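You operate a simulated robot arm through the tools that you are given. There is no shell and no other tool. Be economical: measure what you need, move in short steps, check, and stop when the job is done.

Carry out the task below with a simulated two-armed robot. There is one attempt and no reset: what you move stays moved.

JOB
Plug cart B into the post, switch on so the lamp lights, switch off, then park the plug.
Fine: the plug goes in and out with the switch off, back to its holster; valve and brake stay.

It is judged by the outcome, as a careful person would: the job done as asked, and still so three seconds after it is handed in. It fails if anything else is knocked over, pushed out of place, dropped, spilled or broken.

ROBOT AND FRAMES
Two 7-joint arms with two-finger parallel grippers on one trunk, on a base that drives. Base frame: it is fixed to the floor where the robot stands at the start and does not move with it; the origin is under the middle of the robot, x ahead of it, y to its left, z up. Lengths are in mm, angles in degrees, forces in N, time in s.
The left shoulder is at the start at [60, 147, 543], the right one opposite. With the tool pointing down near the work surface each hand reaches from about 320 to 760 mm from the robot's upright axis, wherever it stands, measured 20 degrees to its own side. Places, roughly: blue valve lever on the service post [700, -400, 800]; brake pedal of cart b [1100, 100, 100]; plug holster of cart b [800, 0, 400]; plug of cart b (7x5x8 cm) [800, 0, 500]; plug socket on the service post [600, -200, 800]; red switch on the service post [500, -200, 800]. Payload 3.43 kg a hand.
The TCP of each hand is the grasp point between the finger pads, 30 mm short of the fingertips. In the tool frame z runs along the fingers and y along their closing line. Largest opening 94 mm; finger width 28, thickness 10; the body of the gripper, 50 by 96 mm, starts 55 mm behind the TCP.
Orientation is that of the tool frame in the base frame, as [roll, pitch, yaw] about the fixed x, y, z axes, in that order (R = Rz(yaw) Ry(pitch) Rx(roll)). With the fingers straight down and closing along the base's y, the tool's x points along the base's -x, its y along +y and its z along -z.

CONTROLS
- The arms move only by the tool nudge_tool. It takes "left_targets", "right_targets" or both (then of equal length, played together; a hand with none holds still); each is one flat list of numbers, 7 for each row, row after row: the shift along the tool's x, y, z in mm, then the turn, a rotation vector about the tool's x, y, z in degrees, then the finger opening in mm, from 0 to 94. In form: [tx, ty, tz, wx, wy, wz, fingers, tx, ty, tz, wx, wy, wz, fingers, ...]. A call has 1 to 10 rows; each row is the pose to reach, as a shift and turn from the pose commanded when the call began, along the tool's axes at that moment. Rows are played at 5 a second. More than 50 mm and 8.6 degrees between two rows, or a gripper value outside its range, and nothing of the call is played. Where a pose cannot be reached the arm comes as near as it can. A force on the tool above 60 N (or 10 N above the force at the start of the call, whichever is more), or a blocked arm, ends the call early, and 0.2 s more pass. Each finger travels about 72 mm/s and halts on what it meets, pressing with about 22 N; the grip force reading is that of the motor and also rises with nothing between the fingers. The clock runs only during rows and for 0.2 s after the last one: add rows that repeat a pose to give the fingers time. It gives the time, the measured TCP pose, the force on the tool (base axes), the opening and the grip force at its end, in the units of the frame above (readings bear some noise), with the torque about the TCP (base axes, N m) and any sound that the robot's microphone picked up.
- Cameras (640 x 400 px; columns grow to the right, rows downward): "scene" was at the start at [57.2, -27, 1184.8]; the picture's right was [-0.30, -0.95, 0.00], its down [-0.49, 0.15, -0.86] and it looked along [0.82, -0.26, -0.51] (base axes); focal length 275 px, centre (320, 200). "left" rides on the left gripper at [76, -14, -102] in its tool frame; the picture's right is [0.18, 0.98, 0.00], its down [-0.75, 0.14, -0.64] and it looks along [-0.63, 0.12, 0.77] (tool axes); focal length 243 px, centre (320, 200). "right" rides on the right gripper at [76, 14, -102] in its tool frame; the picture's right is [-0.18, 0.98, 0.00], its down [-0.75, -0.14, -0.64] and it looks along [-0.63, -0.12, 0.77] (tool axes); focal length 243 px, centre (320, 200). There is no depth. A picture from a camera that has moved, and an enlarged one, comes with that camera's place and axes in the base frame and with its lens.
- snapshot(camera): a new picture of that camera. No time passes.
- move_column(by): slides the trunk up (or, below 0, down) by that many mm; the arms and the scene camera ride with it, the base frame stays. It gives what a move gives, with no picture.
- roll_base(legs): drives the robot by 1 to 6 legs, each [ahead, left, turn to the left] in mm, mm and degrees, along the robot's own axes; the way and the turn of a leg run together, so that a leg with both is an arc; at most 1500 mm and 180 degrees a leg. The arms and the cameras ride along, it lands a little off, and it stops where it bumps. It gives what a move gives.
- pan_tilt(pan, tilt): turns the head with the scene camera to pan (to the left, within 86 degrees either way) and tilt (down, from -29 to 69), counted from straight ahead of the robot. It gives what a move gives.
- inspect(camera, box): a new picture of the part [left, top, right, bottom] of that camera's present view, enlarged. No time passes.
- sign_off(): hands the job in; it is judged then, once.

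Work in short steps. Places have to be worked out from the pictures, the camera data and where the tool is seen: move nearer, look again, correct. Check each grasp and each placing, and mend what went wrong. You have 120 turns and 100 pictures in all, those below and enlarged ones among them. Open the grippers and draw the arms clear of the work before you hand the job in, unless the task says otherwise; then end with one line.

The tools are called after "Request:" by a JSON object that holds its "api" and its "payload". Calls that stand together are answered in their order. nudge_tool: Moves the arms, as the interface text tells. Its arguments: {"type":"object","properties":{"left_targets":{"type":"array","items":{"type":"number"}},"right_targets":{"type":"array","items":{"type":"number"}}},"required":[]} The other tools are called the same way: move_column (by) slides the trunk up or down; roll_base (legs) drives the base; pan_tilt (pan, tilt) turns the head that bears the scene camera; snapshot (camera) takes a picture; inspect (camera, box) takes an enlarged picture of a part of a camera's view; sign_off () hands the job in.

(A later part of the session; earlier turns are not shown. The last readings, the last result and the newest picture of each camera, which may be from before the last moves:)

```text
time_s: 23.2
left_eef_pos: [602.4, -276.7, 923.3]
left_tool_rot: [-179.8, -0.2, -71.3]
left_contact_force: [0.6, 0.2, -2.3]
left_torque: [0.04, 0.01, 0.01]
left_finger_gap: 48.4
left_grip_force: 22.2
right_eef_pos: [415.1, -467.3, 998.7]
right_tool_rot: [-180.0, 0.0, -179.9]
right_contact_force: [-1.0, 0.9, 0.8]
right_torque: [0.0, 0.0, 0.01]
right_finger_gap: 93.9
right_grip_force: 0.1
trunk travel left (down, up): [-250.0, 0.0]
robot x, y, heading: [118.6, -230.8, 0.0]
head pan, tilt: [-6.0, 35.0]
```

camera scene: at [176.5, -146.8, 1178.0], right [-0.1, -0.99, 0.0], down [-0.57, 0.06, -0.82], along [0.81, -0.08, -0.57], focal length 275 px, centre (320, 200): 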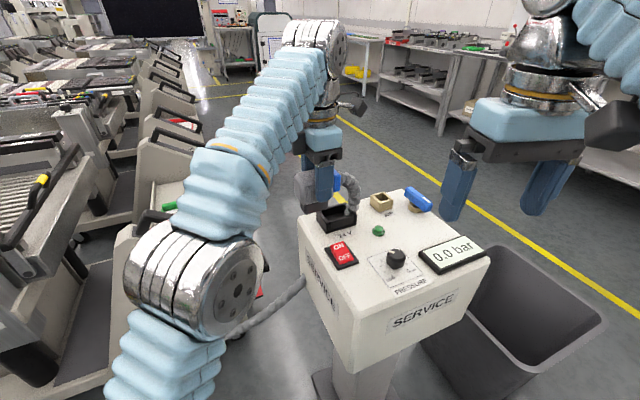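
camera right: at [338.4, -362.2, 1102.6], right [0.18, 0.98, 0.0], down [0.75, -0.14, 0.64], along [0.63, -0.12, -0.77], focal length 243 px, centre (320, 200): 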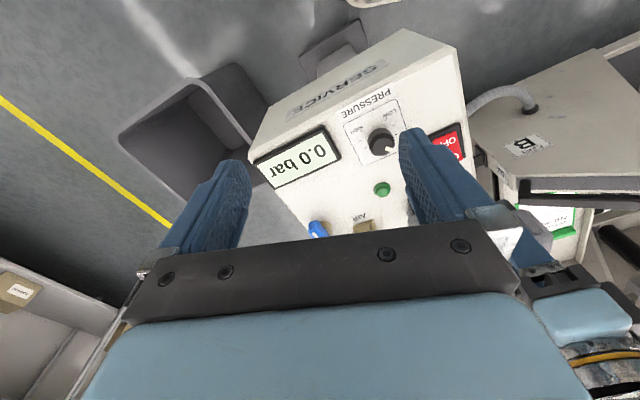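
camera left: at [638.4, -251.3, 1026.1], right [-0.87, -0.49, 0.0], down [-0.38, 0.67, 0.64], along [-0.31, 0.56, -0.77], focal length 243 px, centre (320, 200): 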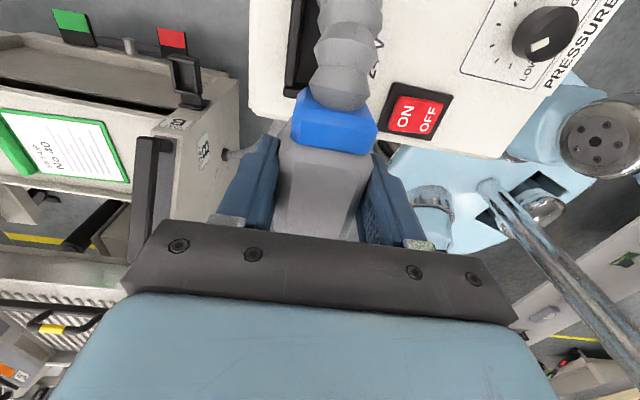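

Request:
{"api": "nudge_tool", "payload": {"left_targets": [-20, -17, 0, 0, 0, 0, 30, -39, -34, 0, 0, 0, 0, 30, -39, -34, 0, 0, 0, 0, 30]}}

Request:
{"api": "snapshot", "payload": {"camera": "scene"}}

Request:
{"api": "snapshot", "payload": {"camera": "left"}}

```text
time_s: 24.0
left_eef_pos: [620.8, -226.0, 922.2]
left_tool_rot: [-179.8, -0.1, -71.4]
left_contact_force: [-0.1, -0.1, -3.7]
left_torque: [0.0, 0.0, 0.02]
left_finger_gap: 48.5
left_grip_force: 22.6
right_eef_pos: [415.4, -466.1, 999.3]
right_tool_rot: [-180.0, 0.0, -179.9]
right_contact_force: [0.5, -0.2, -0.2]
right_torque: [-0.04, 0.02, 0.01]
right_finger_gap: 93.8
right_grip_force: 0.1
trunk travel left (down, up): [-250.0, 0.0]
robot x, y, heading: [121.5, -230.9, 0.1]
head pan, tilt: [-6.0, 35.0]
```

```text
58 pictures are left
camera scene: at [176.9, -237.9, 1178.0], right [-0.1, -0.99, 0.0], down [-0.57, 0.06, -0.82], along [0.81, -0.08, -0.57], focal length 275 px, centre (320, 200)
```

scene: 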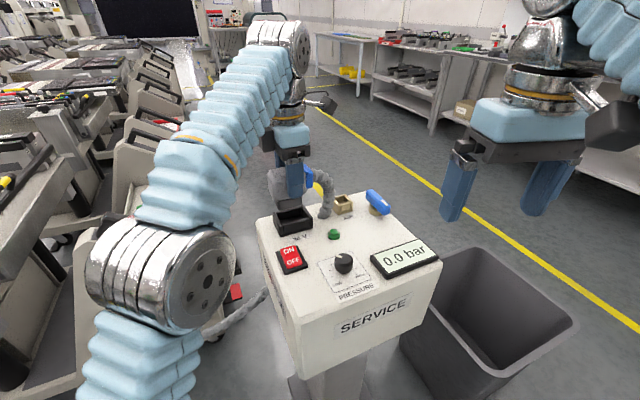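

```text
57 pictures are left
camera left: at [658.2, -294.1, 1024.9], right [-0.87, -0.49, 0.0], down [-0.38, 0.67, 0.64], along [-0.31, 0.56, -0.77], focal length 243 px, centre (320, 200)
```

left: 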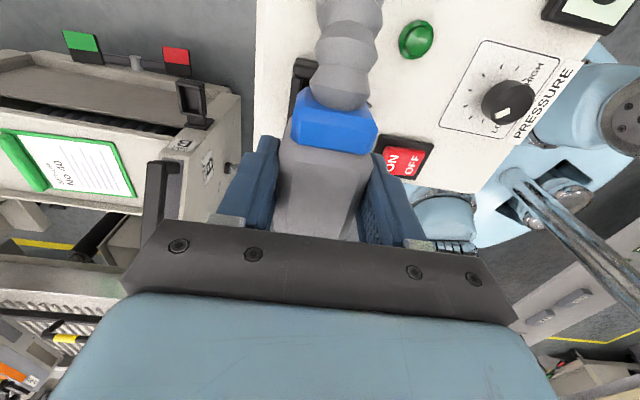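

I bring the right hand round to the right side of the post as a second viewpoint, looking toward +y.

Request:
{"api": "nudge_tool", "payload": {"right_targets": [-17, -2, 4, 0, 0, -8, 94, -34, -4, 8, 0, 0, -16, 94, -51, -6, 12, 0, 0, -24, 94, -68, -8, 16, 0, 0, -32, 94, -85, -10, 20, 0, 0, -40, 94, -102, -12, 24, 0, 0, -48, 94, -119, -14, 28, 0, 0, -56, 94, -136, -16, 32, 0, 0, -64, 94, -153, -18, 36, 0, 0, -72, 94, -170, -20, 40, 0, 0, -80, 94]}}

Request:
{"api": "snapshot", "payload": {"camera": "right"}}

Request:
{"api": "inspect", "payload": {"camera": "scene", "box": [240, 140, 360, 260]}}

```text
time_s: 26.2
left_eef_pos: [620.9, -226.1, 922.2]
left_tool_rot: [-179.8, -0.2, -71.2]
left_contact_force: [-0.5, -0.5, -3.4]
left_torque: [0.02, 0.01, 0.01]
left_finger_gap: 48.3
left_grip_force: 21.9
right_eef_pos: [586.6, -486.4, 959.9]
right_tool_rot: [-180.0, -0.1, -99.7]
right_contact_force: [0.9, -1.1, 0.3]
right_torque: [-0.04, 0.01, 0.01]
right_finger_gap: 93.9
right_grip_force: 0.1
trunk travel left (down, up): [-250.0, 0.0]
robot x, y, heading: [116.9, -225.3, 0.1]
head pan, tilt: [-6.0, 35.0]
```

```text
56 pictures are left
camera right: at [558.5, -560.4, 1063.2], right [-0.94, 0.35, 0.0], down [0.27, 0.72, 0.64], along [0.22, 0.6, -0.77], focal length 243 px, centre (320, 200)
```

right: 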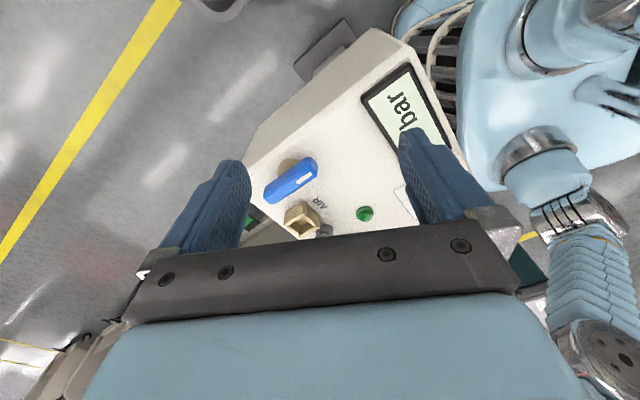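

```text
3.33 times, centred on (300, 200) of scene
camera zoom: at [176.8, -238.0, 1178.0], right [-0.1, -0.99, 0.0], down [-0.57, 0.06, -0.82], along [0.81, -0.08, -0.57], focal length 917 px, centre (387, 200)
```

zoom: 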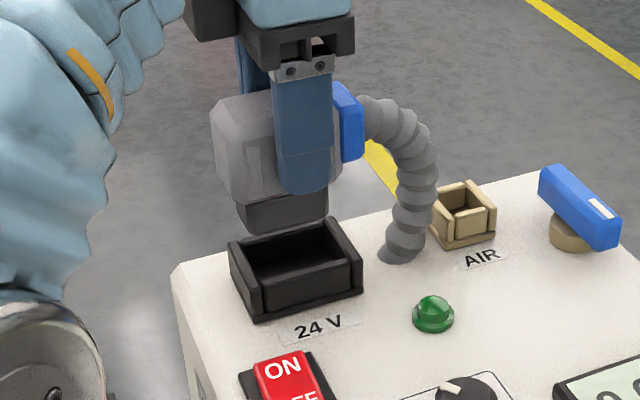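

The side view is blocked by the gripper itself, so I use a stronger zoom of the scene camera on plug nose and socket.

Request:
{"api": "inspect", "payload": {"camera": "scene", "box": [262, 170, 358, 245]}}

```text
5.33 times, centred on (310, 208) of scene
camera zoom: at [176.8, -238.0, 1178.0], right [-0.1, -0.99, 0.0], down [-0.57, 0.06, -0.82], along [0.81, -0.08, -0.57], focal length 1466 px, centre (373, 160)
```

zoom: 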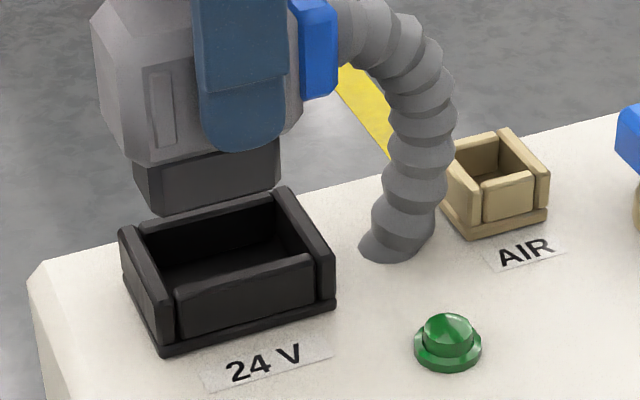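

Scene calibration on the fingertip checks out, but the plug's offset in the hand is unclear. I look at the plug in the left camera closely.

Request:
{"api": "inspect", "payload": {"camera": "left", "box": [200, 60, 440, 260]}}

Request:
{"api": "inspect", "payload": {"camera": "scene", "box": [255, 130, 345, 205]}}

```text
2.00 times, centred on (320, 160) of left
camera zoom: at [658.0, -294.4, 1024.9], right [-0.87, -0.49, 0.0], down [-0.38, 0.67, 0.64], along [-0.31, 0.56, -0.77], focal length 485 px, centre (320, 280)
```

zoom: 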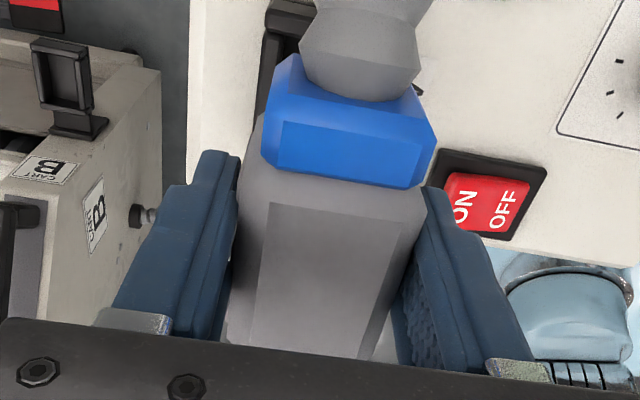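

```text
5.33 times, centred on (300, 168) of scene
camera zoom: at [176.8, -238.0, 1178.0], right [-0.1, -0.99, 0.0], down [-0.57, 0.06, -0.82], along [0.81, -0.08, -0.57], focal length 1466 px, centre (427, 373)
```

zoom: 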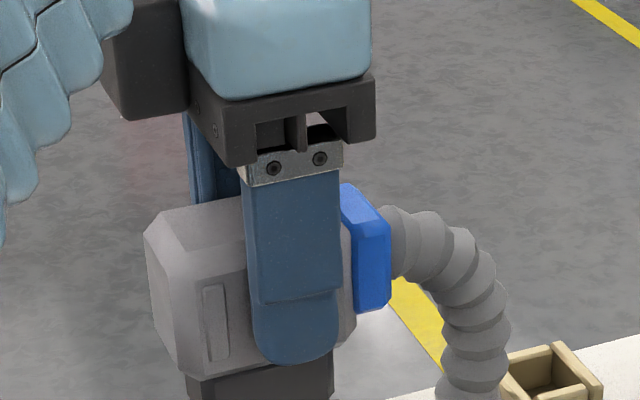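

The plug body sits about 8–10 mm toward the cart end of the fingers, its nose bottom about 55 mm below TCP. I shift by about (+8,-6) and lower 25 mm to compare nose and cavity closer.

Request:
{"api": "nudge_tool", "payload": {"left_targets": [8, -5.7, 0, 0, 0, 0, 30, 8, -5.7, 13, 0, 0, 0, 30, 8, -5.7, 25, 0, 0, 0, 30]}}

Request:
{"api": "inspect", "payload": {"camera": "scene", "box": [255, 165, 345, 240]}}

```text
time_s: 27.0
left_eef_pos: [630.4, -233.6, 899.6]
left_tool_rot: [-179.8, -0.3, -71.3]
left_contact_force: [-0.5, 0.3, -3.0]
left_torque: [0.02, -0.05, -0.03]
left_finger_gap: 48.3
left_grip_force: 22.4
right_eef_pos: [586.9, -486.7, 959.3]
right_tool_rot: [180.0, 0.1, -99.9]
right_contact_force: [-0.5, 0.2, -0.4]
right_torque: [0.02, -0.02, 0.0]
right_finger_gap: 94.0
right_grip_force: 0.1
trunk travel left (down, up): [-250.0, 0.0]
robot x, y, heading: [115.7, -225.5, 0.3]
head pan, tilt: [-6.0, 35.0]
```

```text
5.33 times, centred on (300, 202) of scene
camera zoom: at [176.8, -238.0, 1178.0], right [-0.1, -0.99, 0.0], down [-0.57, 0.06, -0.82], along [0.81, -0.08, -0.57], focal length 1466 px, centre (427, 187)
```

zoom: 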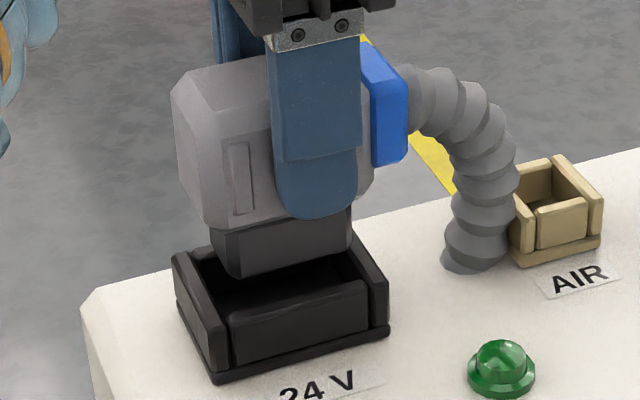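

Nose sits above the cavity and laterally near centred. I lower another 8 mm and look at how the walls and nose overlap.

Request:
{"api": "nudge_tool", "payload": {"left_targets": [0, 0, 4, 0, 0, 0, 30, 0, 0, 8, 0, 0, 0, 30]}}

Request:
{"api": "inspect", "payload": {"camera": "scene", "box": [270, 185, 330, 235]}}

```text
time_s: 27.6
left_eef_pos: [628.4, -234.3, 894.4]
left_tool_rot: [-179.6, -0.3, -71.3]
left_contact_force: [1.9, 2.3, 18.2]
left_torque: [0.07, -0.16, -0.01]
left_finger_gap: 48.9
left_grip_force: 21.7
right_eef_pos: [585.1, -487.4, 962.0]
right_tool_rot: [-179.8, 0.0, -99.9]
right_contact_force: [-0.2, 0.0, 0.5]
right_torque: [-0.03, 0.01, 0.01]
right_finger_gap: 94.0
right_grip_force: 0.1
trunk travel left (down, up): [-250.0, 0.0]
robot x, y, heading: [117.1, -229.7, 0.3]
head pan, tilt: [-6.0, 35.0]
```

```text
8.00 times, centred on (300, 210) of scene
camera zoom: at [175.9, -237.8, 1178.6], right [-0.1, -0.99, 0.0], down [-0.57, 0.06, -0.82], along [0.82, -0.08, -0.57], focal length 2200 px, centre (480, 120)
```

zoom: 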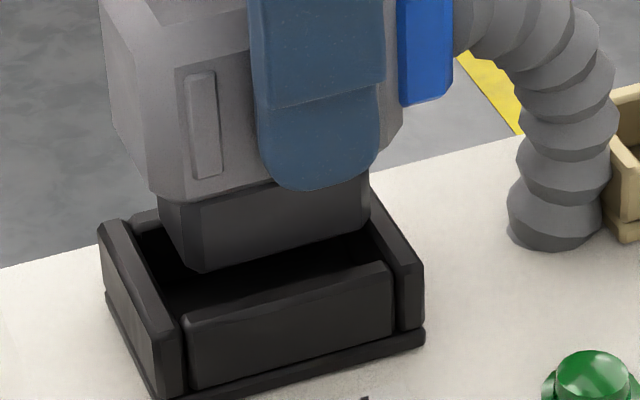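

Contact of 18 N at z≈894 means the nose is resting on the back wall, so the rim is near z 840. The picture asks for a shift of about 10.5 mm toward the robot and 6 mm toward the cart; I lift, shift and look.

Request:
{"api": "nudge_tool", "payload": {"left_targets": [0, 0, -8, 0, 0, 0, 30, -6, 10.5, -8, 0, 0, 0, 30, -6, 10.5, -3, 0, 0, 0, 30]}}

Request:
{"api": "inspect", "payload": {"camera": "scene", "box": [270, 185, 330, 235]}}

```text
time_s: 28.4
left_eef_pos: [618.8, -232.5, 894.0]
left_tool_rot: [-179.7, -0.2, -71.3]
left_contact_force: [-1.0, -0.2, -2.4]
left_torque: [-0.04, 0.01, -0.02]
left_finger_gap: 48.1
left_grip_force: 22.1
right_eef_pos: [586.2, -486.2, 960.5]
right_tool_rot: [179.9, -0.1, -99.9]
right_contact_force: [1.1, 0.2, -0.2]
right_torque: [0.0, -0.04, -0.01]
right_finger_gap: 94.1
right_grip_force: 0.0
trunk travel left (down, up): [-250.0, 0.0]
robot x, y, heading: [120.4, -228.8, 0.2]
head pan, tilt: [-6.0, 35.0]
```

```text
8.00 times, centred on (300, 210) of scene
camera zoom: at [176.7, -237.9, 1178.0], right [-0.1, -0.99, 0.0], down [-0.57, 0.06, -0.82], along [0.81, -0.08, -0.57], focal length 2200 px, centre (480, 120)
```

zoom: 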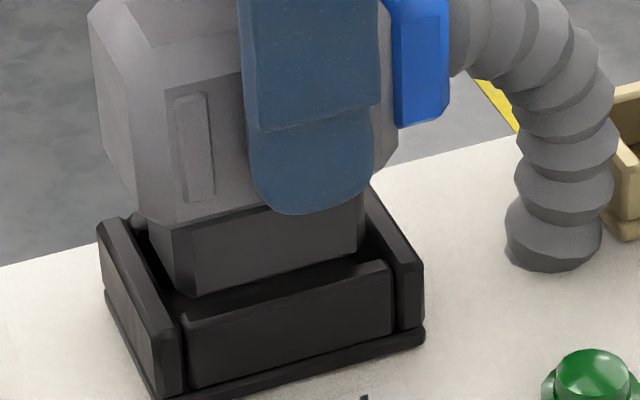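

Nearly centred; I trim 2 mm toward the robot and 1.5 mm toward -y, then lower in 2 mm steps watching the force.

Request:
{"api": "nudge_tool", "payload": {"left_targets": [1.5, 2, 0, 0, 0, 0, 30, 1.5, 2, 2, 0, 0, 0, 30, 1.5, 2, 4, 0, 0, 0, 30, 1.5, 2, 6, 0, 0, 0, 30]}}

Request:
{"api": "inspect", "payload": {"camera": "scene", "box": [270, 185, 330, 235]}}

```text
time_s: 29.4
left_eef_pos: [614.9, -233.2, 887.9]
left_tool_rot: [-179.7, -0.3, -71.3]
left_contact_force: [2.8, 2.4, 17.9]
left_torque: [-0.01, 0.08, 0.0]
left_finger_gap: 48.5
left_grip_force: 21.7
right_eef_pos: [585.3, -487.5, 961.3]
right_tool_rot: [-179.9, 0.1, -99.9]
right_contact_force: [0.3, 0.5, -0.2]
right_torque: [-0.04, -0.01, 0.06]
right_finger_gap: 94.0
right_grip_force: 0.1
trunk travel left (down, up): [-250.0, 0.0]
robot x, y, heading: [117.3, -226.4, 0.4]
head pan, tilt: [-6.0, 35.0]
```

```text
8.00 times, centred on (300, 210) of scene
camera zoom: at [176.0, -237.8, 1178.2], right [-0.1, -0.99, 0.0], down [-0.57, 0.06, -0.82], along [0.82, -0.08, -0.57], focal length 2200 px, centre (480, 120)
```

zoom: 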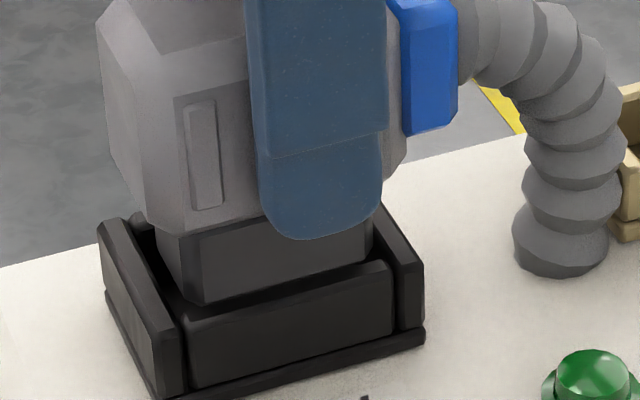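

Still resting on the rim; the nose has chamfered corners and fills the cavity closely. The picture asks for 3 mm more toward the robot and 2 mm toward +y.

Request:
{"api": "nudge_tool", "payload": {"left_targets": [0, 0, -5, 0, 0, 0, 30, -2, 3, -5, 0, 0, 0, 30, -2, 3, -3, 0, 0, 0, 30, -2, 3, -1, 0, 0, 0, 30, -2, 3, 1, 0, 0, 0, 30]}}

Request:
{"api": "inspect", "payload": {"camera": "scene", "box": [270, 185, 330, 235]}}

```text
time_s: 30.6
left_eef_pos: [612.0, -232.4, 888.5]
left_tool_rot: [-179.7, -0.4, -71.4]
left_contact_force: [5.9, -0.9, 18.1]
left_torque: [0.11, -0.06, -0.01]
left_finger_gap: 48.2
left_grip_force: 22.3
right_eef_pos: [585.7, -486.6, 961.2]
right_tool_rot: [-179.9, 0.1, -100.0]
right_contact_force: [0.4, -0.4, 0.0]
right_torque: [-0.01, 0.0, 0.03]
right_finger_gap: 94.0
right_grip_force: 0.1
trunk travel left (down, up): [-250.0, 0.0]
robot x, y, heading: [113.7, -227.3, 0.2]
head pan, tilt: [-6.0, 35.0]
```

```text
8.00 times, centred on (300, 210) of scene
camera zoom: at [176.3, -238.0, 1178.5], right [-0.1, -0.99, 0.0], down [-0.57, 0.06, -0.82], along [0.82, -0.08, -0.57], focal length 2200 px, centre (480, 120)
```

zoom: 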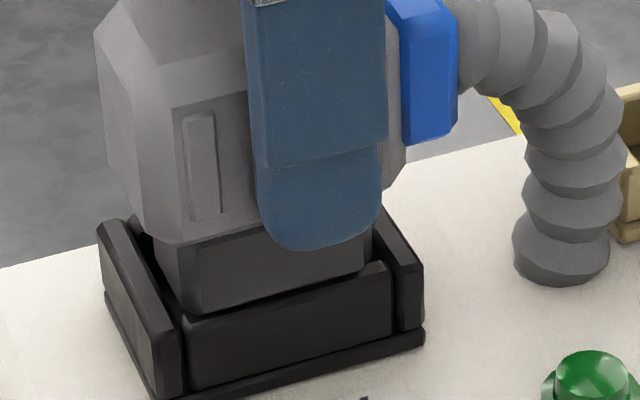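

Torques say contact is now on the front wall, and earlier on the right-front, whereas the spot 5 mm back showed no contact at the same height. I lift, go back 5.5 mm away from the robot, and lower gently.

Request:
{"api": "nudge_tool", "payload": {"left_targets": [0, 0, -6, 0, 0, 0, 30, 0, -5.5, -6, 0, 0, 0, 30, 0, -5.5, -3, 0, 0, 0, 30, 0, -5.5, -1, 0, 0, 0, 30, 0, -5.5, 1, 0, 0, 0, 30]}}

Request:
{"api": "inspect", "payload": {"camera": "scene", "box": [270, 185, 330, 235]}}

```text
time_s: 31.8
left_eef_pos: [617.9, -229.9, 885.8]
left_tool_rot: [-179.7, -0.4, -71.3]
left_contact_force: [4.4, 0.0, 18.0]
left_torque: [-0.04, 0.07, -0.01]
left_finger_gap: 48.2
left_grip_force: 21.7
right_eef_pos: [586.1, -486.7, 960.4]
right_tool_rot: [-180.0, 0.0, -99.8]
right_contact_force: [0.2, 0.3, 0.1]
right_torque: [-0.01, 0.0, 0.0]
right_finger_gap: 94.4
right_grip_force: 0.1
trunk travel left (down, up): [-250.0, 0.0]
robot x, y, heading: [118.2, -230.8, 0.3]
head pan, tilt: [-6.0, 35.0]
```

```text
8.00 times, centred on (300, 210) of scene
camera zoom: at [176.0, -238.1, 1178.4], right [-0.1, -0.99, 0.0], down [-0.57, 0.06, -0.82], along [0.82, -0.08, -0.57], focal length 2200 px, centre (480, 120)
```

zoom: 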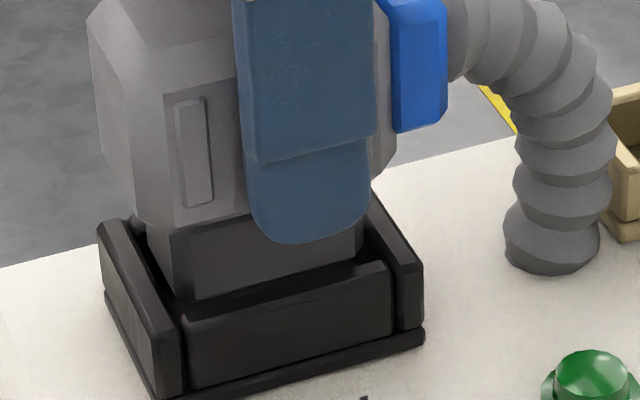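

The contact is ambiguous from this one view, and the plug slips slightly up the pads. I lift 8 mm and meanwhile tilt the right hand to give a proper side view from -y.

Request:
{"api": "nudge_tool", "payload": {"left_targets": [0, 0, -4, 0, 0, 0, 30, 0, 0, -8, 0, 0, 0, 30, 0, 0, -8, 0, 0, 0, 30, 0, 0, -8, 0, 0, 0, 30], "right_targets": [-8, -2, 1, 0, -6, 0, 94, -16, -4, 2, 0, -12, 0, 94, -24, -6, 4, 0, -18, 0, 94, -33, -8, 5, 0, -24, 0, 94]}}

Request:
{"api": "snapshot", "payload": {"camera": "right"}}

```text
time_s: 32.8
left_eef_pos: [618.2, -230.9, 892.5]
left_tool_rot: [-179.8, -0.1, -71.3]
left_contact_force: [-0.5, -0.3, -3.3]
left_torque: [0.0, -0.05, 0.03]
left_finger_gap: 48.4
left_grip_force: 22.1
right_eef_pos: [598.4, -455.9, 955.6]
right_tool_rot: [180.0, 24.1, -99.9]
right_contact_force: [-0.7, -0.1, 0.4]
right_torque: [-0.02, -0.01, -0.02]
right_finger_gap: 94.2
right_grip_force: 0.1
trunk travel left (down, up): [-250.0, 0.0]
robot x, y, heading: [118.7, -229.3, -0.1]
head pan, tilt: [-6.0, 35.0]
```

```text
45 pictures are left
camera right: at [564.8, -563.3, 1018.3], right [-0.94, 0.33, 0.07], down [0.21, 0.4, 0.89], along [0.27, 0.86, -0.44], focal length 243 px, centre (320, 200)
```

right: 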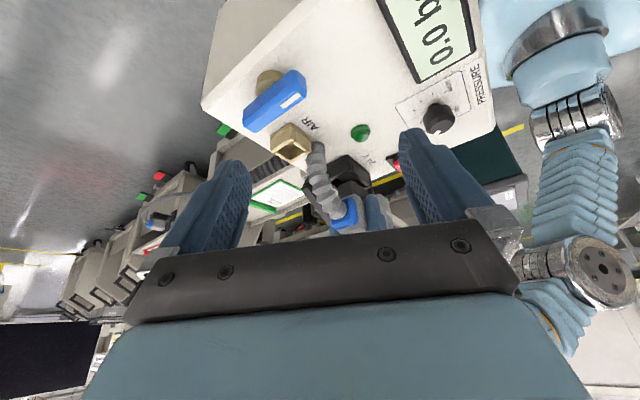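

Now the plug and socket are in view between the right fingers; I enlarge it.

Request:
{"api": "inspect", "payload": {"camera": "right", "box": [290, 130, 410, 230]}}

Request:
{"api": "inspect", "payload": {"camera": "scene", "box": [270, 185, 330, 235]}}

```text
4.00 times, centred on (350, 180) of right
camera zoom: at [564.8, -563.3, 1018.3], right [-0.94, 0.33, 0.07], down [0.21, 0.4, 0.89], along [0.27, 0.86, -0.44], focal length 970 px, centre (200, 280)
```

zoom: 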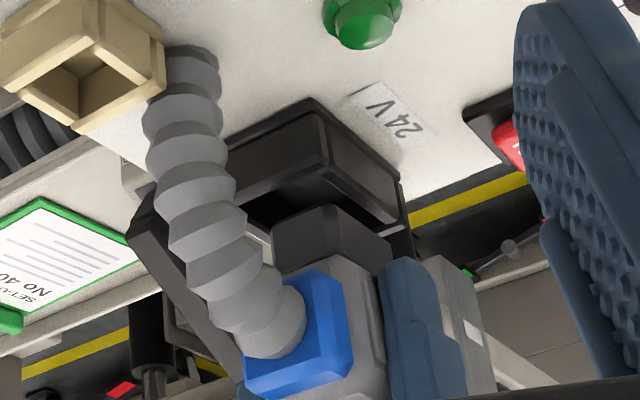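

```text
8.00 times, centred on (300, 210) of scene
camera zoom: at [176.8, -237.9, 1178.0], right [-0.1, -0.99, 0.0], down [-0.57, 0.06, -0.82], along [0.81, -0.08, -0.57], focal length 2200 px, centre (480, 120)
```

zoom: 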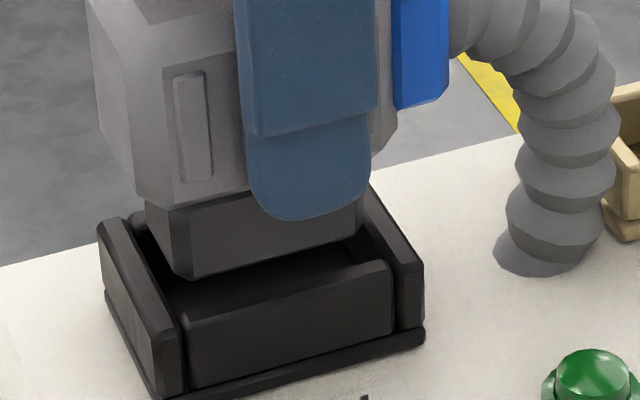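

The two views triangulate: cavity centre ≈ (621,-225), rim z≈830; nose bottom now at z≈838, nose centre ≈ (616.5,-226). So I move 4.3 mm away from the robot and lower carefully.

Request:
{"api": "nudge_tool", "payload": {"left_targets": [0, -4.3, 0, 0, 0, 0, 30, 0, -4.3, 4, 0, 0, 0, 30, 0, -4.3, 8, 0, 0, 0, 30, 0, -4.3, 11, 0, 0, 0, 30]}}

Request:
{"api": "inspect", "payload": {"camera": "right", "box": [290, 130, 410, 230]}}

Request:
{"api": "inspect", "payload": {"camera": "scene", "box": [270, 185, 330, 235]}}

```text
time_s: 33.8
left_eef_pos: [620.9, -228.4, 882.9]
left_tool_rot: [-179.8, -0.1, -71.3]
left_contact_force: [0.0, -0.7, -2.8]
left_torque: [0.01, 0.01, -0.01]
left_finger_gap: 48.1
left_grip_force: 21.9
right_eef_pos: [600.0, -455.7, 954.7]
right_tool_rot: [-180.0, 24.0, -99.8]
right_contact_force: [0.8, -0.7, -0.3]
right_torque: [-0.01, 0.0, -0.03]
right_finger_gap: 94.1
right_grip_force: 0.0
trunk travel left (down, up): [-250.0, 0.0]
robot x, y, heading: [120.8, -228.4, 0.4]
head pan, tilt: [-6.0, 35.0]
```

```text
4.00 times, centred on (350, 180) of right
camera zoom: at [564.8, -563.4, 1018.4], right [-0.94, 0.33, 0.07], down [0.21, 0.4, 0.89], along [0.27, 0.85, -0.44], focal length 970 px, centre (200, 280)
```

zoom: 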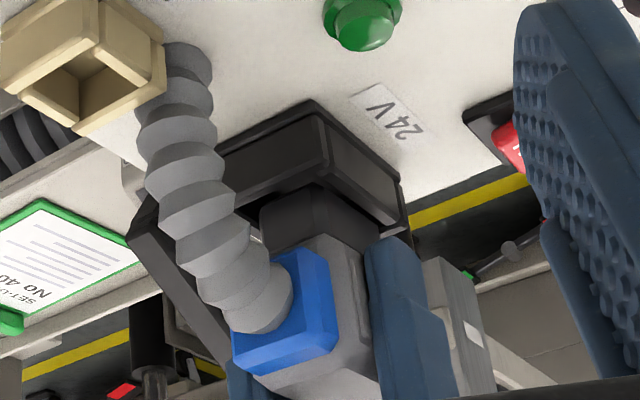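

```text
8.00 times, centred on (300, 210) of scene
camera zoom: at [176.9, -238.0, 1178.0], right [-0.1, -0.99, 0.0], down [-0.57, 0.06, -0.82], along [0.81, -0.08, -0.57], focal length 2200 px, centre (480, 120)
```

zoom: 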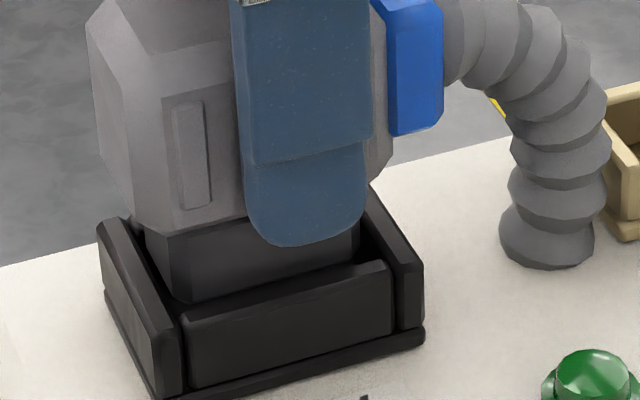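

No contact now. The nose is a little toward the left wall, so I trim 2.5 mm toward -y and lower on.

Request:
{"api": "nudge_tool", "payload": {"left_targets": [2.5, 0, 0, 0, 0, 0, 30, 2.5, 0, 3, 0, 0, 0, 30, 2.5, 0, 6, 0, 0, 0, 30]}}

Request:
{"api": "inspect", "payload": {"camera": "scene", "box": [270, 185, 330, 235]}}

```text
time_s: 34.6
left_eef_pos: [622.7, -232.4, 875.3]
left_tool_rot: [-179.8, -0.2, -71.4]
left_contact_force: [-0.2, 0.3, -2.9]
left_torque: [0.0, 0.01, 0.02]
left_finger_gap: 48.5
left_grip_force: 21.4
right_eef_pos: [600.0, -455.1, 955.7]
right_tool_rot: [-179.9, 24.0, -99.9]
right_contact_force: [-0.4, 0.2, 0.7]
right_torque: [0.02, 0.01, 0.01]
right_finger_gap: 93.9
right_grip_force: 0.0
trunk travel left (down, up): [-250.0, 0.0]
robot x, y, heading: [114.3, -230.2, 0.2]
head pan, tilt: [-6.0, 35.0]
```

```text
8.00 times, centred on (300, 210) of scene
camera zoom: at [176.9, -238.0, 1178.0], right [-0.1, -0.99, 0.0], down [-0.57, 0.06, -0.82], along [0.81, -0.08, -0.57], focal length 2200 px, centre (480, 120)
```

zoom: 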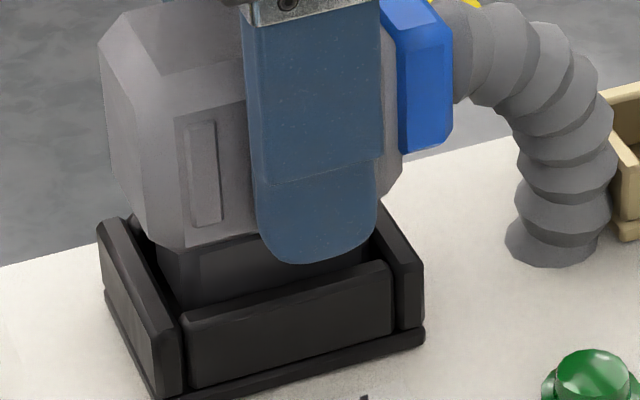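

The nose is entering (front wall now hides it). I continue down 10 mm in small steps.

Request:
{"api": "nudge_tool", "payload": {"left_targets": [0, 0, 3, 0, 0, 0, 30, 0, 0, 6, 0, 0, 0, 30, 0, 0, 9, 0, 0, 0, 30]}}

Request:
{"api": "inspect", "payload": {"camera": "scene", "box": [270, 185, 330, 235]}}

Request:
{"api": "inspect", "payload": {"camera": "right", "box": [290, 130, 410, 230]}}

```text
time_s: 35.4
left_eef_pos: [624.3, -232.3, 866.4]
left_tool_rot: [-179.9, 0.1, -71.3]
left_contact_force: [-0.7, -0.7, -8.9]
left_torque: [-0.02, 0.0, 0.0]
left_finger_gap: 48.1
left_grip_force: 22.3
right_eef_pos: [598.7, -455.0, 955.3]
right_tool_rot: [180.0, 24.0, -99.8]
right_contact_force: [-0.1, 0.6, 0.4]
right_torque: [0.0, -0.01, 0.01]
right_finger_gap: 94.0
right_grip_force: 0.0
trunk travel left (down, up): [-250.0, 0.0]
robot x, y, heading: [119.5, -229.0, 0.3]
head pan, tilt: [-6.0, 35.0]
```

```text
8.00 times, centred on (300, 210) of scene
camera zoom: at [177.5, -238.0, 1177.8], right [-0.1, -0.99, 0.0], down [-0.57, 0.06, -0.82], along [0.81, -0.08, -0.57], focal length 2200 px, centre (480, 120)
```

zoom: 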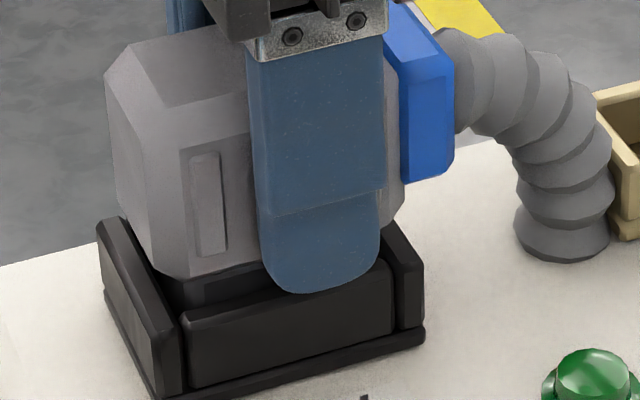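

```text
4.00 times, centred on (350, 180) of right
camera zoom: at [565.4, -563.4, 1017.9], right [-0.94, 0.33, 0.08], down [0.21, 0.4, 0.89], along [0.27, 0.85, -0.44], focal length 970 px, centre (200, 280)
```

zoom: 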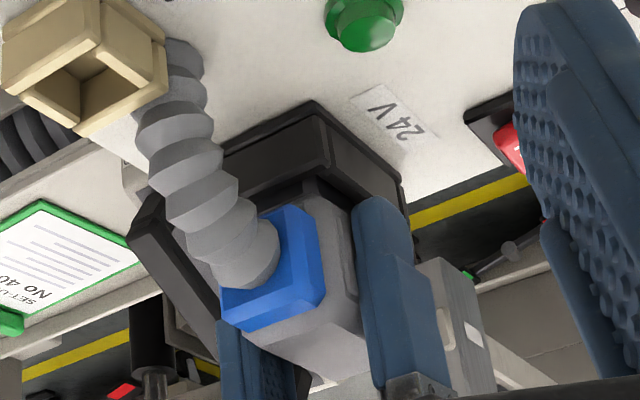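

It is going in smoothly, with the fingertips near the rim. I open, raise 14 mm, regrip higher on the body and look.

Request:
{"api": "nudge_tool", "payload": {"left_targets": [0, 0, 0, 0, 0, 0, 60, 0, 0, 0, 0, 0, 0, 62, 0, 0, -7, 0, 0, 0, 62, 0, 0, -14, 0, 0, 0, 62, 0, 0, -14, 0, 0, 0, 45, 0, 0, -14, 0, 0, 0, 30, 0, 0, -14, 0, 0, 0, 30]}}

Request:
{"api": "inspect", "payload": {"camera": "scene", "box": [270, 185, 330, 235]}}

```text
time_s: 37.0
left_eef_pos: [624.0, -232.2, 880.7]
left_tool_rot: [-179.9, -0.2, -71.2]
left_contact_force: [0.9, 0.9, 2.0]
left_torque: [0.01, 0.05, 0.0]
left_finger_gap: 48.2
left_grip_force: 22.0
right_eef_pos: [598.3, -453.9, 955.8]
right_tool_rot: [-179.9, 24.0, -99.8]
right_contact_force: [-0.2, -0.9, 0.7]
right_torque: [-0.04, 0.04, -0.02]
right_finger_gap: 94.0
right_grip_force: 0.0
trunk travel left (down, up): [-250.0, 0.0]
robot x, y, heading: [116.7, -227.1, -0.1]
head pan, tilt: [-6.0, 35.0]
```

```text
8.00 times, centred on (300, 210) of scene
camera zoom: at [176.6, -237.9, 1178.1], right [-0.1, -0.99, 0.0], down [-0.57, 0.06, -0.82], along [0.81, -0.08, -0.57], focal length 2200 px, centre (480, 120)
```

zoom: 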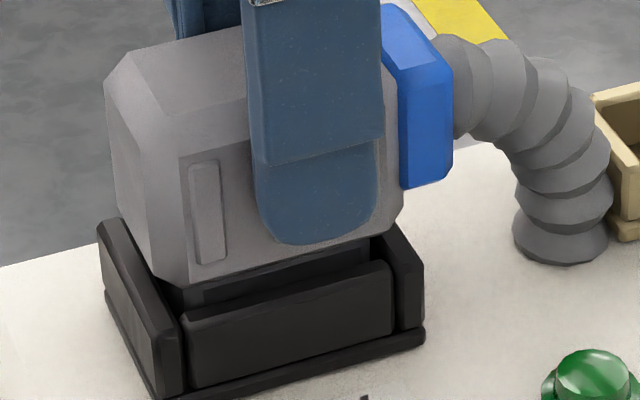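

The plug stays upright in the socket. I push it down in 3 mm steps to seat it.

Request:
{"api": "nudge_tool", "payload": {"left_targets": [0, 0, 3, 0, 0, 0, 25, 0, 0, 6, 0, 0, 0, 25, 0, 0, 9, 0, 0, 0, 25, 0, 0, 11, 0, 0, 0, 25]}}

Request:
{"api": "inspect", "payload": {"camera": "scene", "box": [270, 185, 330, 235]}}

```text
time_s: 38.0
left_eef_pos: [622.4, -232.1, 871.2]
left_tool_rot: [-179.7, -0.3, -71.3]
left_contact_force: [4.1, 1.4, 17.9]
left_torque: [0.06, 0.01, -0.01]
left_finger_gap: 48.3
left_grip_force: 22.1
right_eef_pos: [598.2, -454.9, 955.2]
right_tool_rot: [-180.0, 24.1, -99.9]
right_contact_force: [1.2, -0.3, -0.3]
right_torque: [-0.03, 0.02, -0.03]
right_finger_gap: 94.2
right_grip_force: 0.0
trunk travel left (down, up): [-250.0, 0.0]
robot x, y, heading: [118.7, -228.4, 0.1]
head pan, tilt: [-6.0, 35.0]
```

```text
8.00 times, centred on (300, 210) of scene
camera zoom: at [176.0, -237.8, 1178.1], right [-0.1, -0.99, 0.0], down [-0.57, 0.06, -0.82], along [0.82, -0.08, -0.57], focal length 2200 px, centre (480, 120)
```

zoom: 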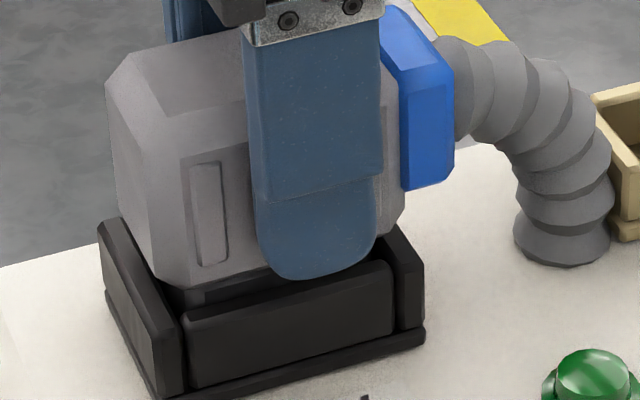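

The plug no longer moves down while the fingers slip at 18 N, and the nose is about 20 mm in, so it is bottomed. I release, rise 70 mm and check.

Request:
{"api": "nudge_tool", "payload": {"left_targets": [0, 0, -4, 0, 0, 0, 60, 0, 0, -4, 0, 0, 0, 70, 0, 0, -4, 0, 0, 0, 70, 0, 0, -25, 0, 0, 0, 70, 0, 0, -50, 0, 0, 0, 70, 0, 0, -75, 0, 0, 0, 70]}}

Request:
{"api": "inspect", "payload": {"camera": "scene", "box": [250, 160, 370, 280]}}

Request:
{"api": "inspect", "payload": {"camera": "right", "box": [290, 130, 410, 230]}}

```text
time_s: 39.4
left_eef_pos: [608.3, -226.6, 937.3]
left_tool_rot: [-179.7, -0.3, -71.2]
left_contact_force: [-0.8, -0.4, -0.1]
left_torque: [-0.02, 0.0, 0.0]
left_finger_gap: 69.9
left_grip_force: 0.1
left hand out of reach, approached as far as the arm can: row 6
right_eef_pos: [598.3, -454.4, 955.0]
right_tool_rot: [-179.9, 24.0, -99.8]
right_contact_force: [-0.4, 0.2, -0.5]
right_torque: [-0.02, 0.02, 0.0]
right_finger_gap: 93.8
right_grip_force: 0.1
trunk travel left (down, up): [-250.0, 0.0]
robot x, y, heading: [114.3, -228.7, 0.1]
head pan, tilt: [-6.0, 35.0]
```

```text
3.33 times, centred on (310, 220) of scene
camera zoom: at [176.3, -237.9, 1178.1], right [-0.1, -0.99, 0.0], down [-0.57, 0.06, -0.82], along [0.81, -0.08, -0.57], focal length 917 px, centre (353, 133)
```

zoom: 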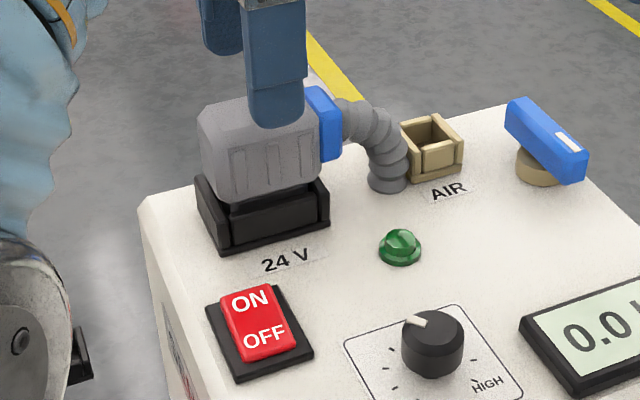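

```text
4.00 times, centred on (350, 180) of right
camera zoom: at [564.3, -563.3, 1018.8], right [-0.94, 0.33, 0.07], down [0.21, 0.4, 0.89], along [0.27, 0.85, -0.44], focal length 970 px, centre (200, 280)
```

zoom: 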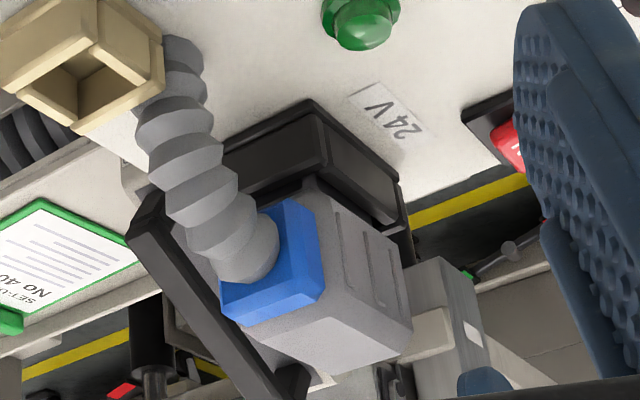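

The plug stands seated; the switch shows ON (far) and OFF (near), presently off with the lamp dark. ON half is near (535,-217,820); I close the left fingers and move above it.

Request:
{"api": "nudge_tool", "payload": {"left_targets": [-8, 16, 0, 0, 0, 0, 60, -16, 32, 0, 0, 0, 0, 40, -24, 48, 0, 0, 0, 0, 20, -32, 65, 0, 0, 0, 0, 0, -32, 65, 0, 0, 0, 0, 0]}}

Request:
{"api": "snapshot", "payload": {"camera": "left"}}

Request:
{"api": "inspect", "payload": {"camera": "scene", "box": [240, 160, 360, 280]}}

```text
time_s: 40.6
left_eef_pos: [538.2, -216.3, 935.8]
left_tool_rot: [-179.8, -0.2, -71.3]
left_contact_force: [0.3, -0.4, -0.6]
left_torque: [0.01, 0.0, 0.02]
left_finger_gap: 0.0
left_grip_force: 21.8
right_eef_pos: [598.4, -454.9, 955.2]
right_tool_rot: [-180.0, 24.0, -99.8]
right_contact_force: [-0.2, 0.5, 0.4]
right_torque: [0.02, 0.0, -0.01]
right_finger_gap: 94.2
right_grip_force: 0.1
trunk travel left (down, up): [-250.0, 0.0]
robot x, y, heading: [119.4, -231.4, 0.1]
head pan, tilt: [-6.0, 35.0]
```

```text
33 pictures are left
camera left: at [574.2, -283.5, 1038.9], right [-0.87, -0.49, 0.0], down [-0.38, 0.67, 0.64], along [-0.31, 0.56, -0.77], focal length 243 px, centre (320, 200)
```

left: 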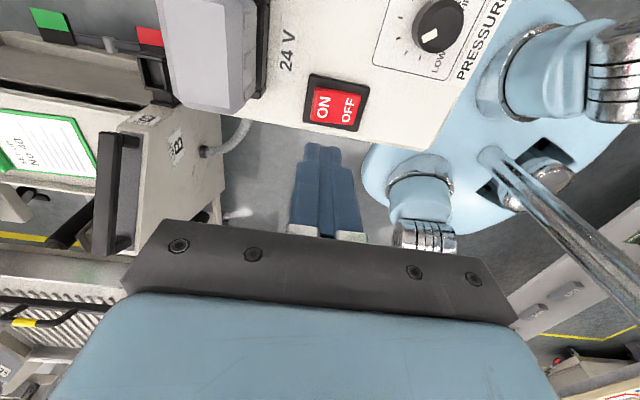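

```text
3.33 times, centred on (300, 220) of scene
camera zoom: at [176.6, -237.9, 1178.1], right [-0.1, -0.99, 0.0], down [-0.57, 0.06, -0.82], along [0.81, -0.08, -0.57], focal length 917 px, centre (387, 133)
```

zoom: 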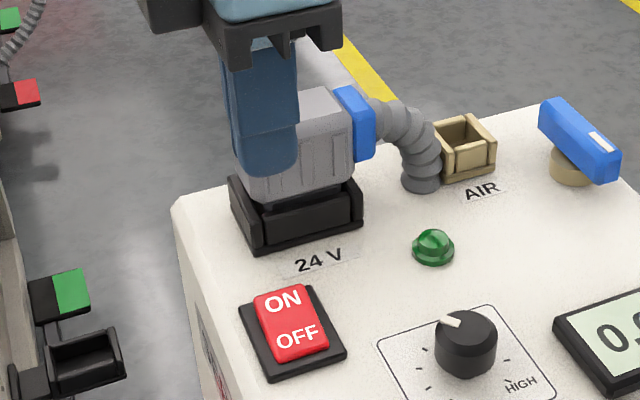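

Aligned on the ON half within a few mm. I lower to just above it with a small trim.

Request:
{"api": "nudge_tool", "payload": {"left_targets": [4, -2, 25, 0, 0, 0, 0, 4, -2, 50, 0, 0, 0, 0, 4, -2, 70, 0, 0, 0, 0]}}

Request:
{"api": "inspect", "payload": {"camera": "scene", "box": [240, 180, 340, 260]}}

Request:
{"api": "inspect", "payload": {"camera": "left", "box": [240, 100, 400, 220]}}

```text
time_s: 41.4
left_eef_pos: [540.2, -218.8, 864.7]
left_tool_rot: [-179.7, -0.2, -71.2]
left_contact_force: [-0.4, 0.5, 0.1]
left_torque: [0.01, -0.02, 0.02]
left_finger_gap: 0.0
left_grip_force: 21.5
right_eef_pos: [598.2, -456.0, 955.1]
right_tool_rot: [180.0, 24.0, -99.9]
right_contact_force: [-0.3, -0.6, -0.1]
right_torque: [0.03, 0.01, -0.01]
right_finger_gap: 94.0
right_grip_force: 0.2
trunk travel left (down, up): [-250.0, 0.0]
robot x, y, heading: [119.9, -228.5, 0.3]
head pan, tilt: [-6.0, 35.0]
```

```text
5.00 times, centred on (290, 220) of scene
camera zoom: at [176.7, -238.0, 1178.1], right [-0.1, -0.99, 0.0], down [-0.57, 0.06, -0.82], along [0.81, -0.08, -0.57], focal length 1375 px, centre (470, 100)
```

zoom: 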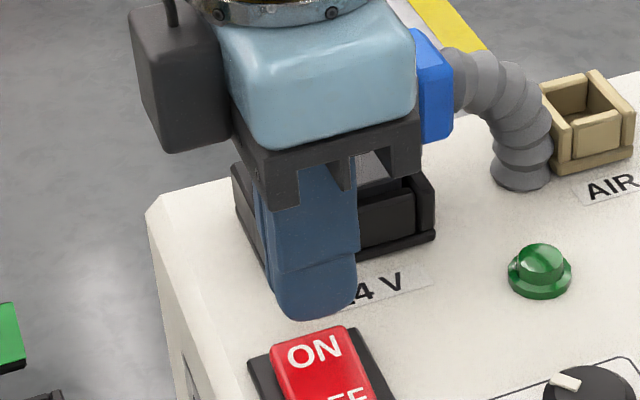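

```text
3.33 times, centred on (320, 160) of left
camera zoom: at [576.5, -286.7, 968.5], right [-0.87, -0.49, 0.0], down [-0.38, 0.67, 0.64], along [-0.31, 0.56, -0.77], focal length 809 px, centre (320, 333)
```

zoom: 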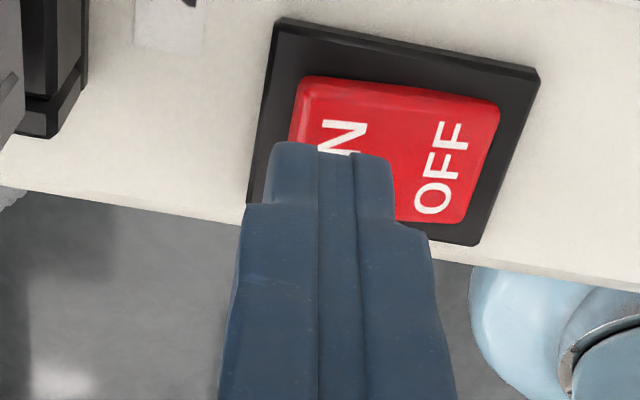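

The tip stands over the ON half. I press down in steps.

Request:
{"api": "nudge_tool", "payload": {"left_targets": [2, -2, 8, 0, 0, 0, 0, 2, -2, 12, 0, 0, 0, 0, 2, -2, 16, 0, 0, 0, 0, 2, -2, 19, 0, 0, 0, 0]}}

Request:
{"api": "inspect", "payload": {"camera": "scene", "box": [240, 180, 340, 260]}}

```text
time_s: 42.4
left_eef_pos: [543.8, -220.2, 846.7]
left_tool_rot: [-179.8, -0.2, -71.3]
left_contact_force: [0.5, 0.2, 0.5]
left_torque: [0.0, 0.0, -0.02]
left_finger_gap: 0.0
left_grip_force: 21.3
right_eef_pos: [600.5, -454.2, 955.4]
right_tool_rot: [-179.9, 24.0, -99.9]
right_contact_force: [-0.9, -0.1, 0.4]
right_torque: [0.03, 0.04, -0.02]
right_finger_gap: 94.2
right_grip_force: 0.1
trunk travel left (down, up): [-250.0, 0.0]
robot x, y, heading: [120.4, -227.8, -0.2]
head pan, tilt: [-6.0, 35.0]
```

```text
5.00 times, centred on (290, 220) of scene
camera zoom: at [176.7, -238.0, 1178.1], right [-0.1, -0.99, 0.0], down [-0.57, 0.06, -0.82], along [0.81, -0.08, -0.57], focal length 1375 px, centre (470, 100)
```

zoom: 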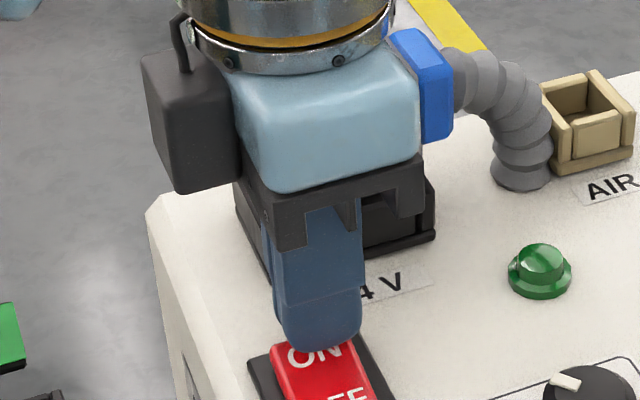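

No contact yet; I keep lowering, 3 mm back from the plug for clearance.

Request:
{"api": "nudge_tool", "payload": {"left_targets": [0, 3, 2, 0, 0, 0, 0, 0, 3, 4, 0, 0, 0, 0, 0, 3, 6, 0, 0, 0, 0, 0, 3, 8, 0, 0, 0, 0]}}

Request:
{"api": "inspect", "payload": {"camera": "scene", "box": [240, 180, 340, 260]}}

```text
time_s: 43.4
left_eef_pos: [539.7, -219.9, 841.7]
left_tool_rot: [-179.5, -0.4, -71.3]
left_contact_force: [4.0, 1.5, 32.9]
left_torque: [0.22, 0.24, -0.06]
left_finger_gap: 0.0
left_grip_force: 21.8
right_eef_pos: [598.6, -456.1, 956.5]
right_tool_rot: [-179.9, 24.0, -99.8]
right_contact_force: [0.5, 0.2, -0.1]
right_torque: [0.03, -0.05, 0.04]
right_finger_gap: 94.0
right_grip_force: 0.0
trunk travel left (down, up): [-250.0, 0.0]
robot x, y, heading: [116.3, -228.3, 0.1]
head pan, tilt: [-6.0, 35.0]
```

```text
5.00 times, centred on (290, 220) of scene
camera zoom: at [175.5, -237.9, 1178.8], right [-0.1, -0.99, 0.0], down [-0.57, 0.06, -0.82], along [0.82, -0.08, -0.57], focal length 1375 px, centre (470, 100)
```

zoom: 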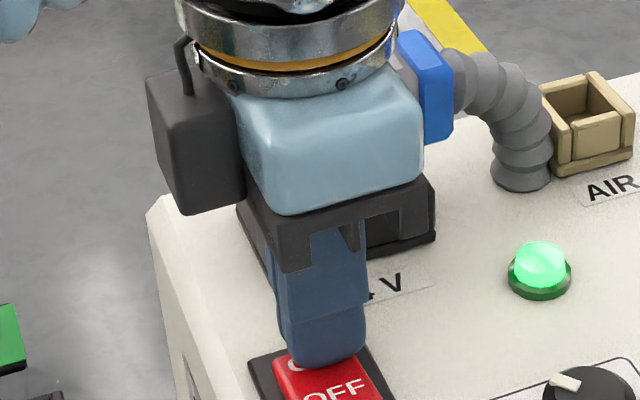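

The lamp is lit. I lift off, verify, and shift over the OFF half (31 mm nearer the robot).

Request:
{"api": "nudge_tool", "payload": {"left_targets": [0, 0, -12, 0, 0, 0, 0, 0, 0, -25, 0, 0, 0, 0, 0, 16, -25, 0, 0, 0, 0, 0, 31, -25, 0, 0, 0, 0]}}

Request:
{"api": "inspect", "payload": {"camera": "scene", "box": [240, 180, 360, 280]}}

Request:
{"api": "inspect", "payload": {"camera": "left", "box": [240, 100, 400, 220]}}

```text
time_s: 44.4
left_eef_pos: [509.7, -233.1, 863.4]
left_tool_rot: [-179.8, -0.1, -71.3]
left_contact_force: [1.1, 0.9, -0.7]
left_torque: [-0.03, -0.03, 0.04]
left_finger_gap: 0.0
left_grip_force: 22.0
right_eef_pos: [598.8, -455.6, 955.8]
right_tool_rot: [-180.0, 24.1, -99.8]
right_contact_force: [0.3, 0.2, 0.0]
right_torque: [0.02, 0.01, 0.03]
right_finger_gap: 94.0
right_grip_force: 0.0
trunk travel left (down, up): [-250.0, 0.0]
robot x, y, heading: [117.6, -230.5, 0.3]
head pan, tilt: [-6.0, 35.0]
```

```text
4.00 times, centred on (300, 230) of scene
camera zoom: at [176.7, -237.9, 1178.0], right [-0.1, -0.99, 0.0], down [-0.57, 0.06, -0.82], along [0.81, -0.08, -0.57], focal length 1100 px, centre (400, 80)
```

zoom: 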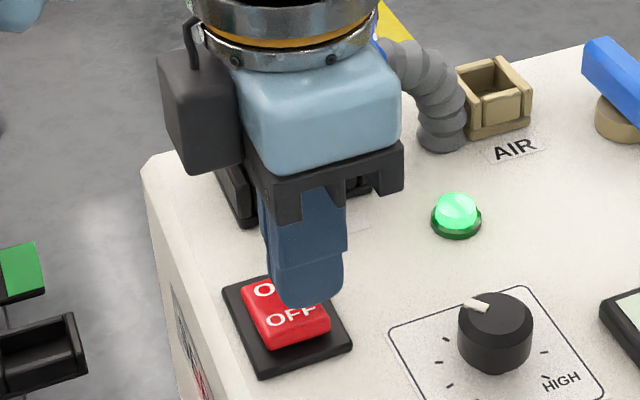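

```text
3.33 times, centred on (320, 160) of left
camera zoom: at [546.6, -299.9, 966.4], right [-0.87, -0.49, 0.0], down [-0.38, 0.67, 0.64], along [-0.31, 0.56, -0.77], focal length 809 px, centre (320, 333)
```

zoom: 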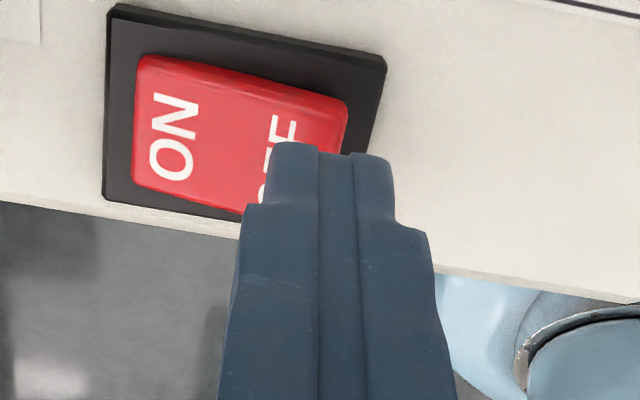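

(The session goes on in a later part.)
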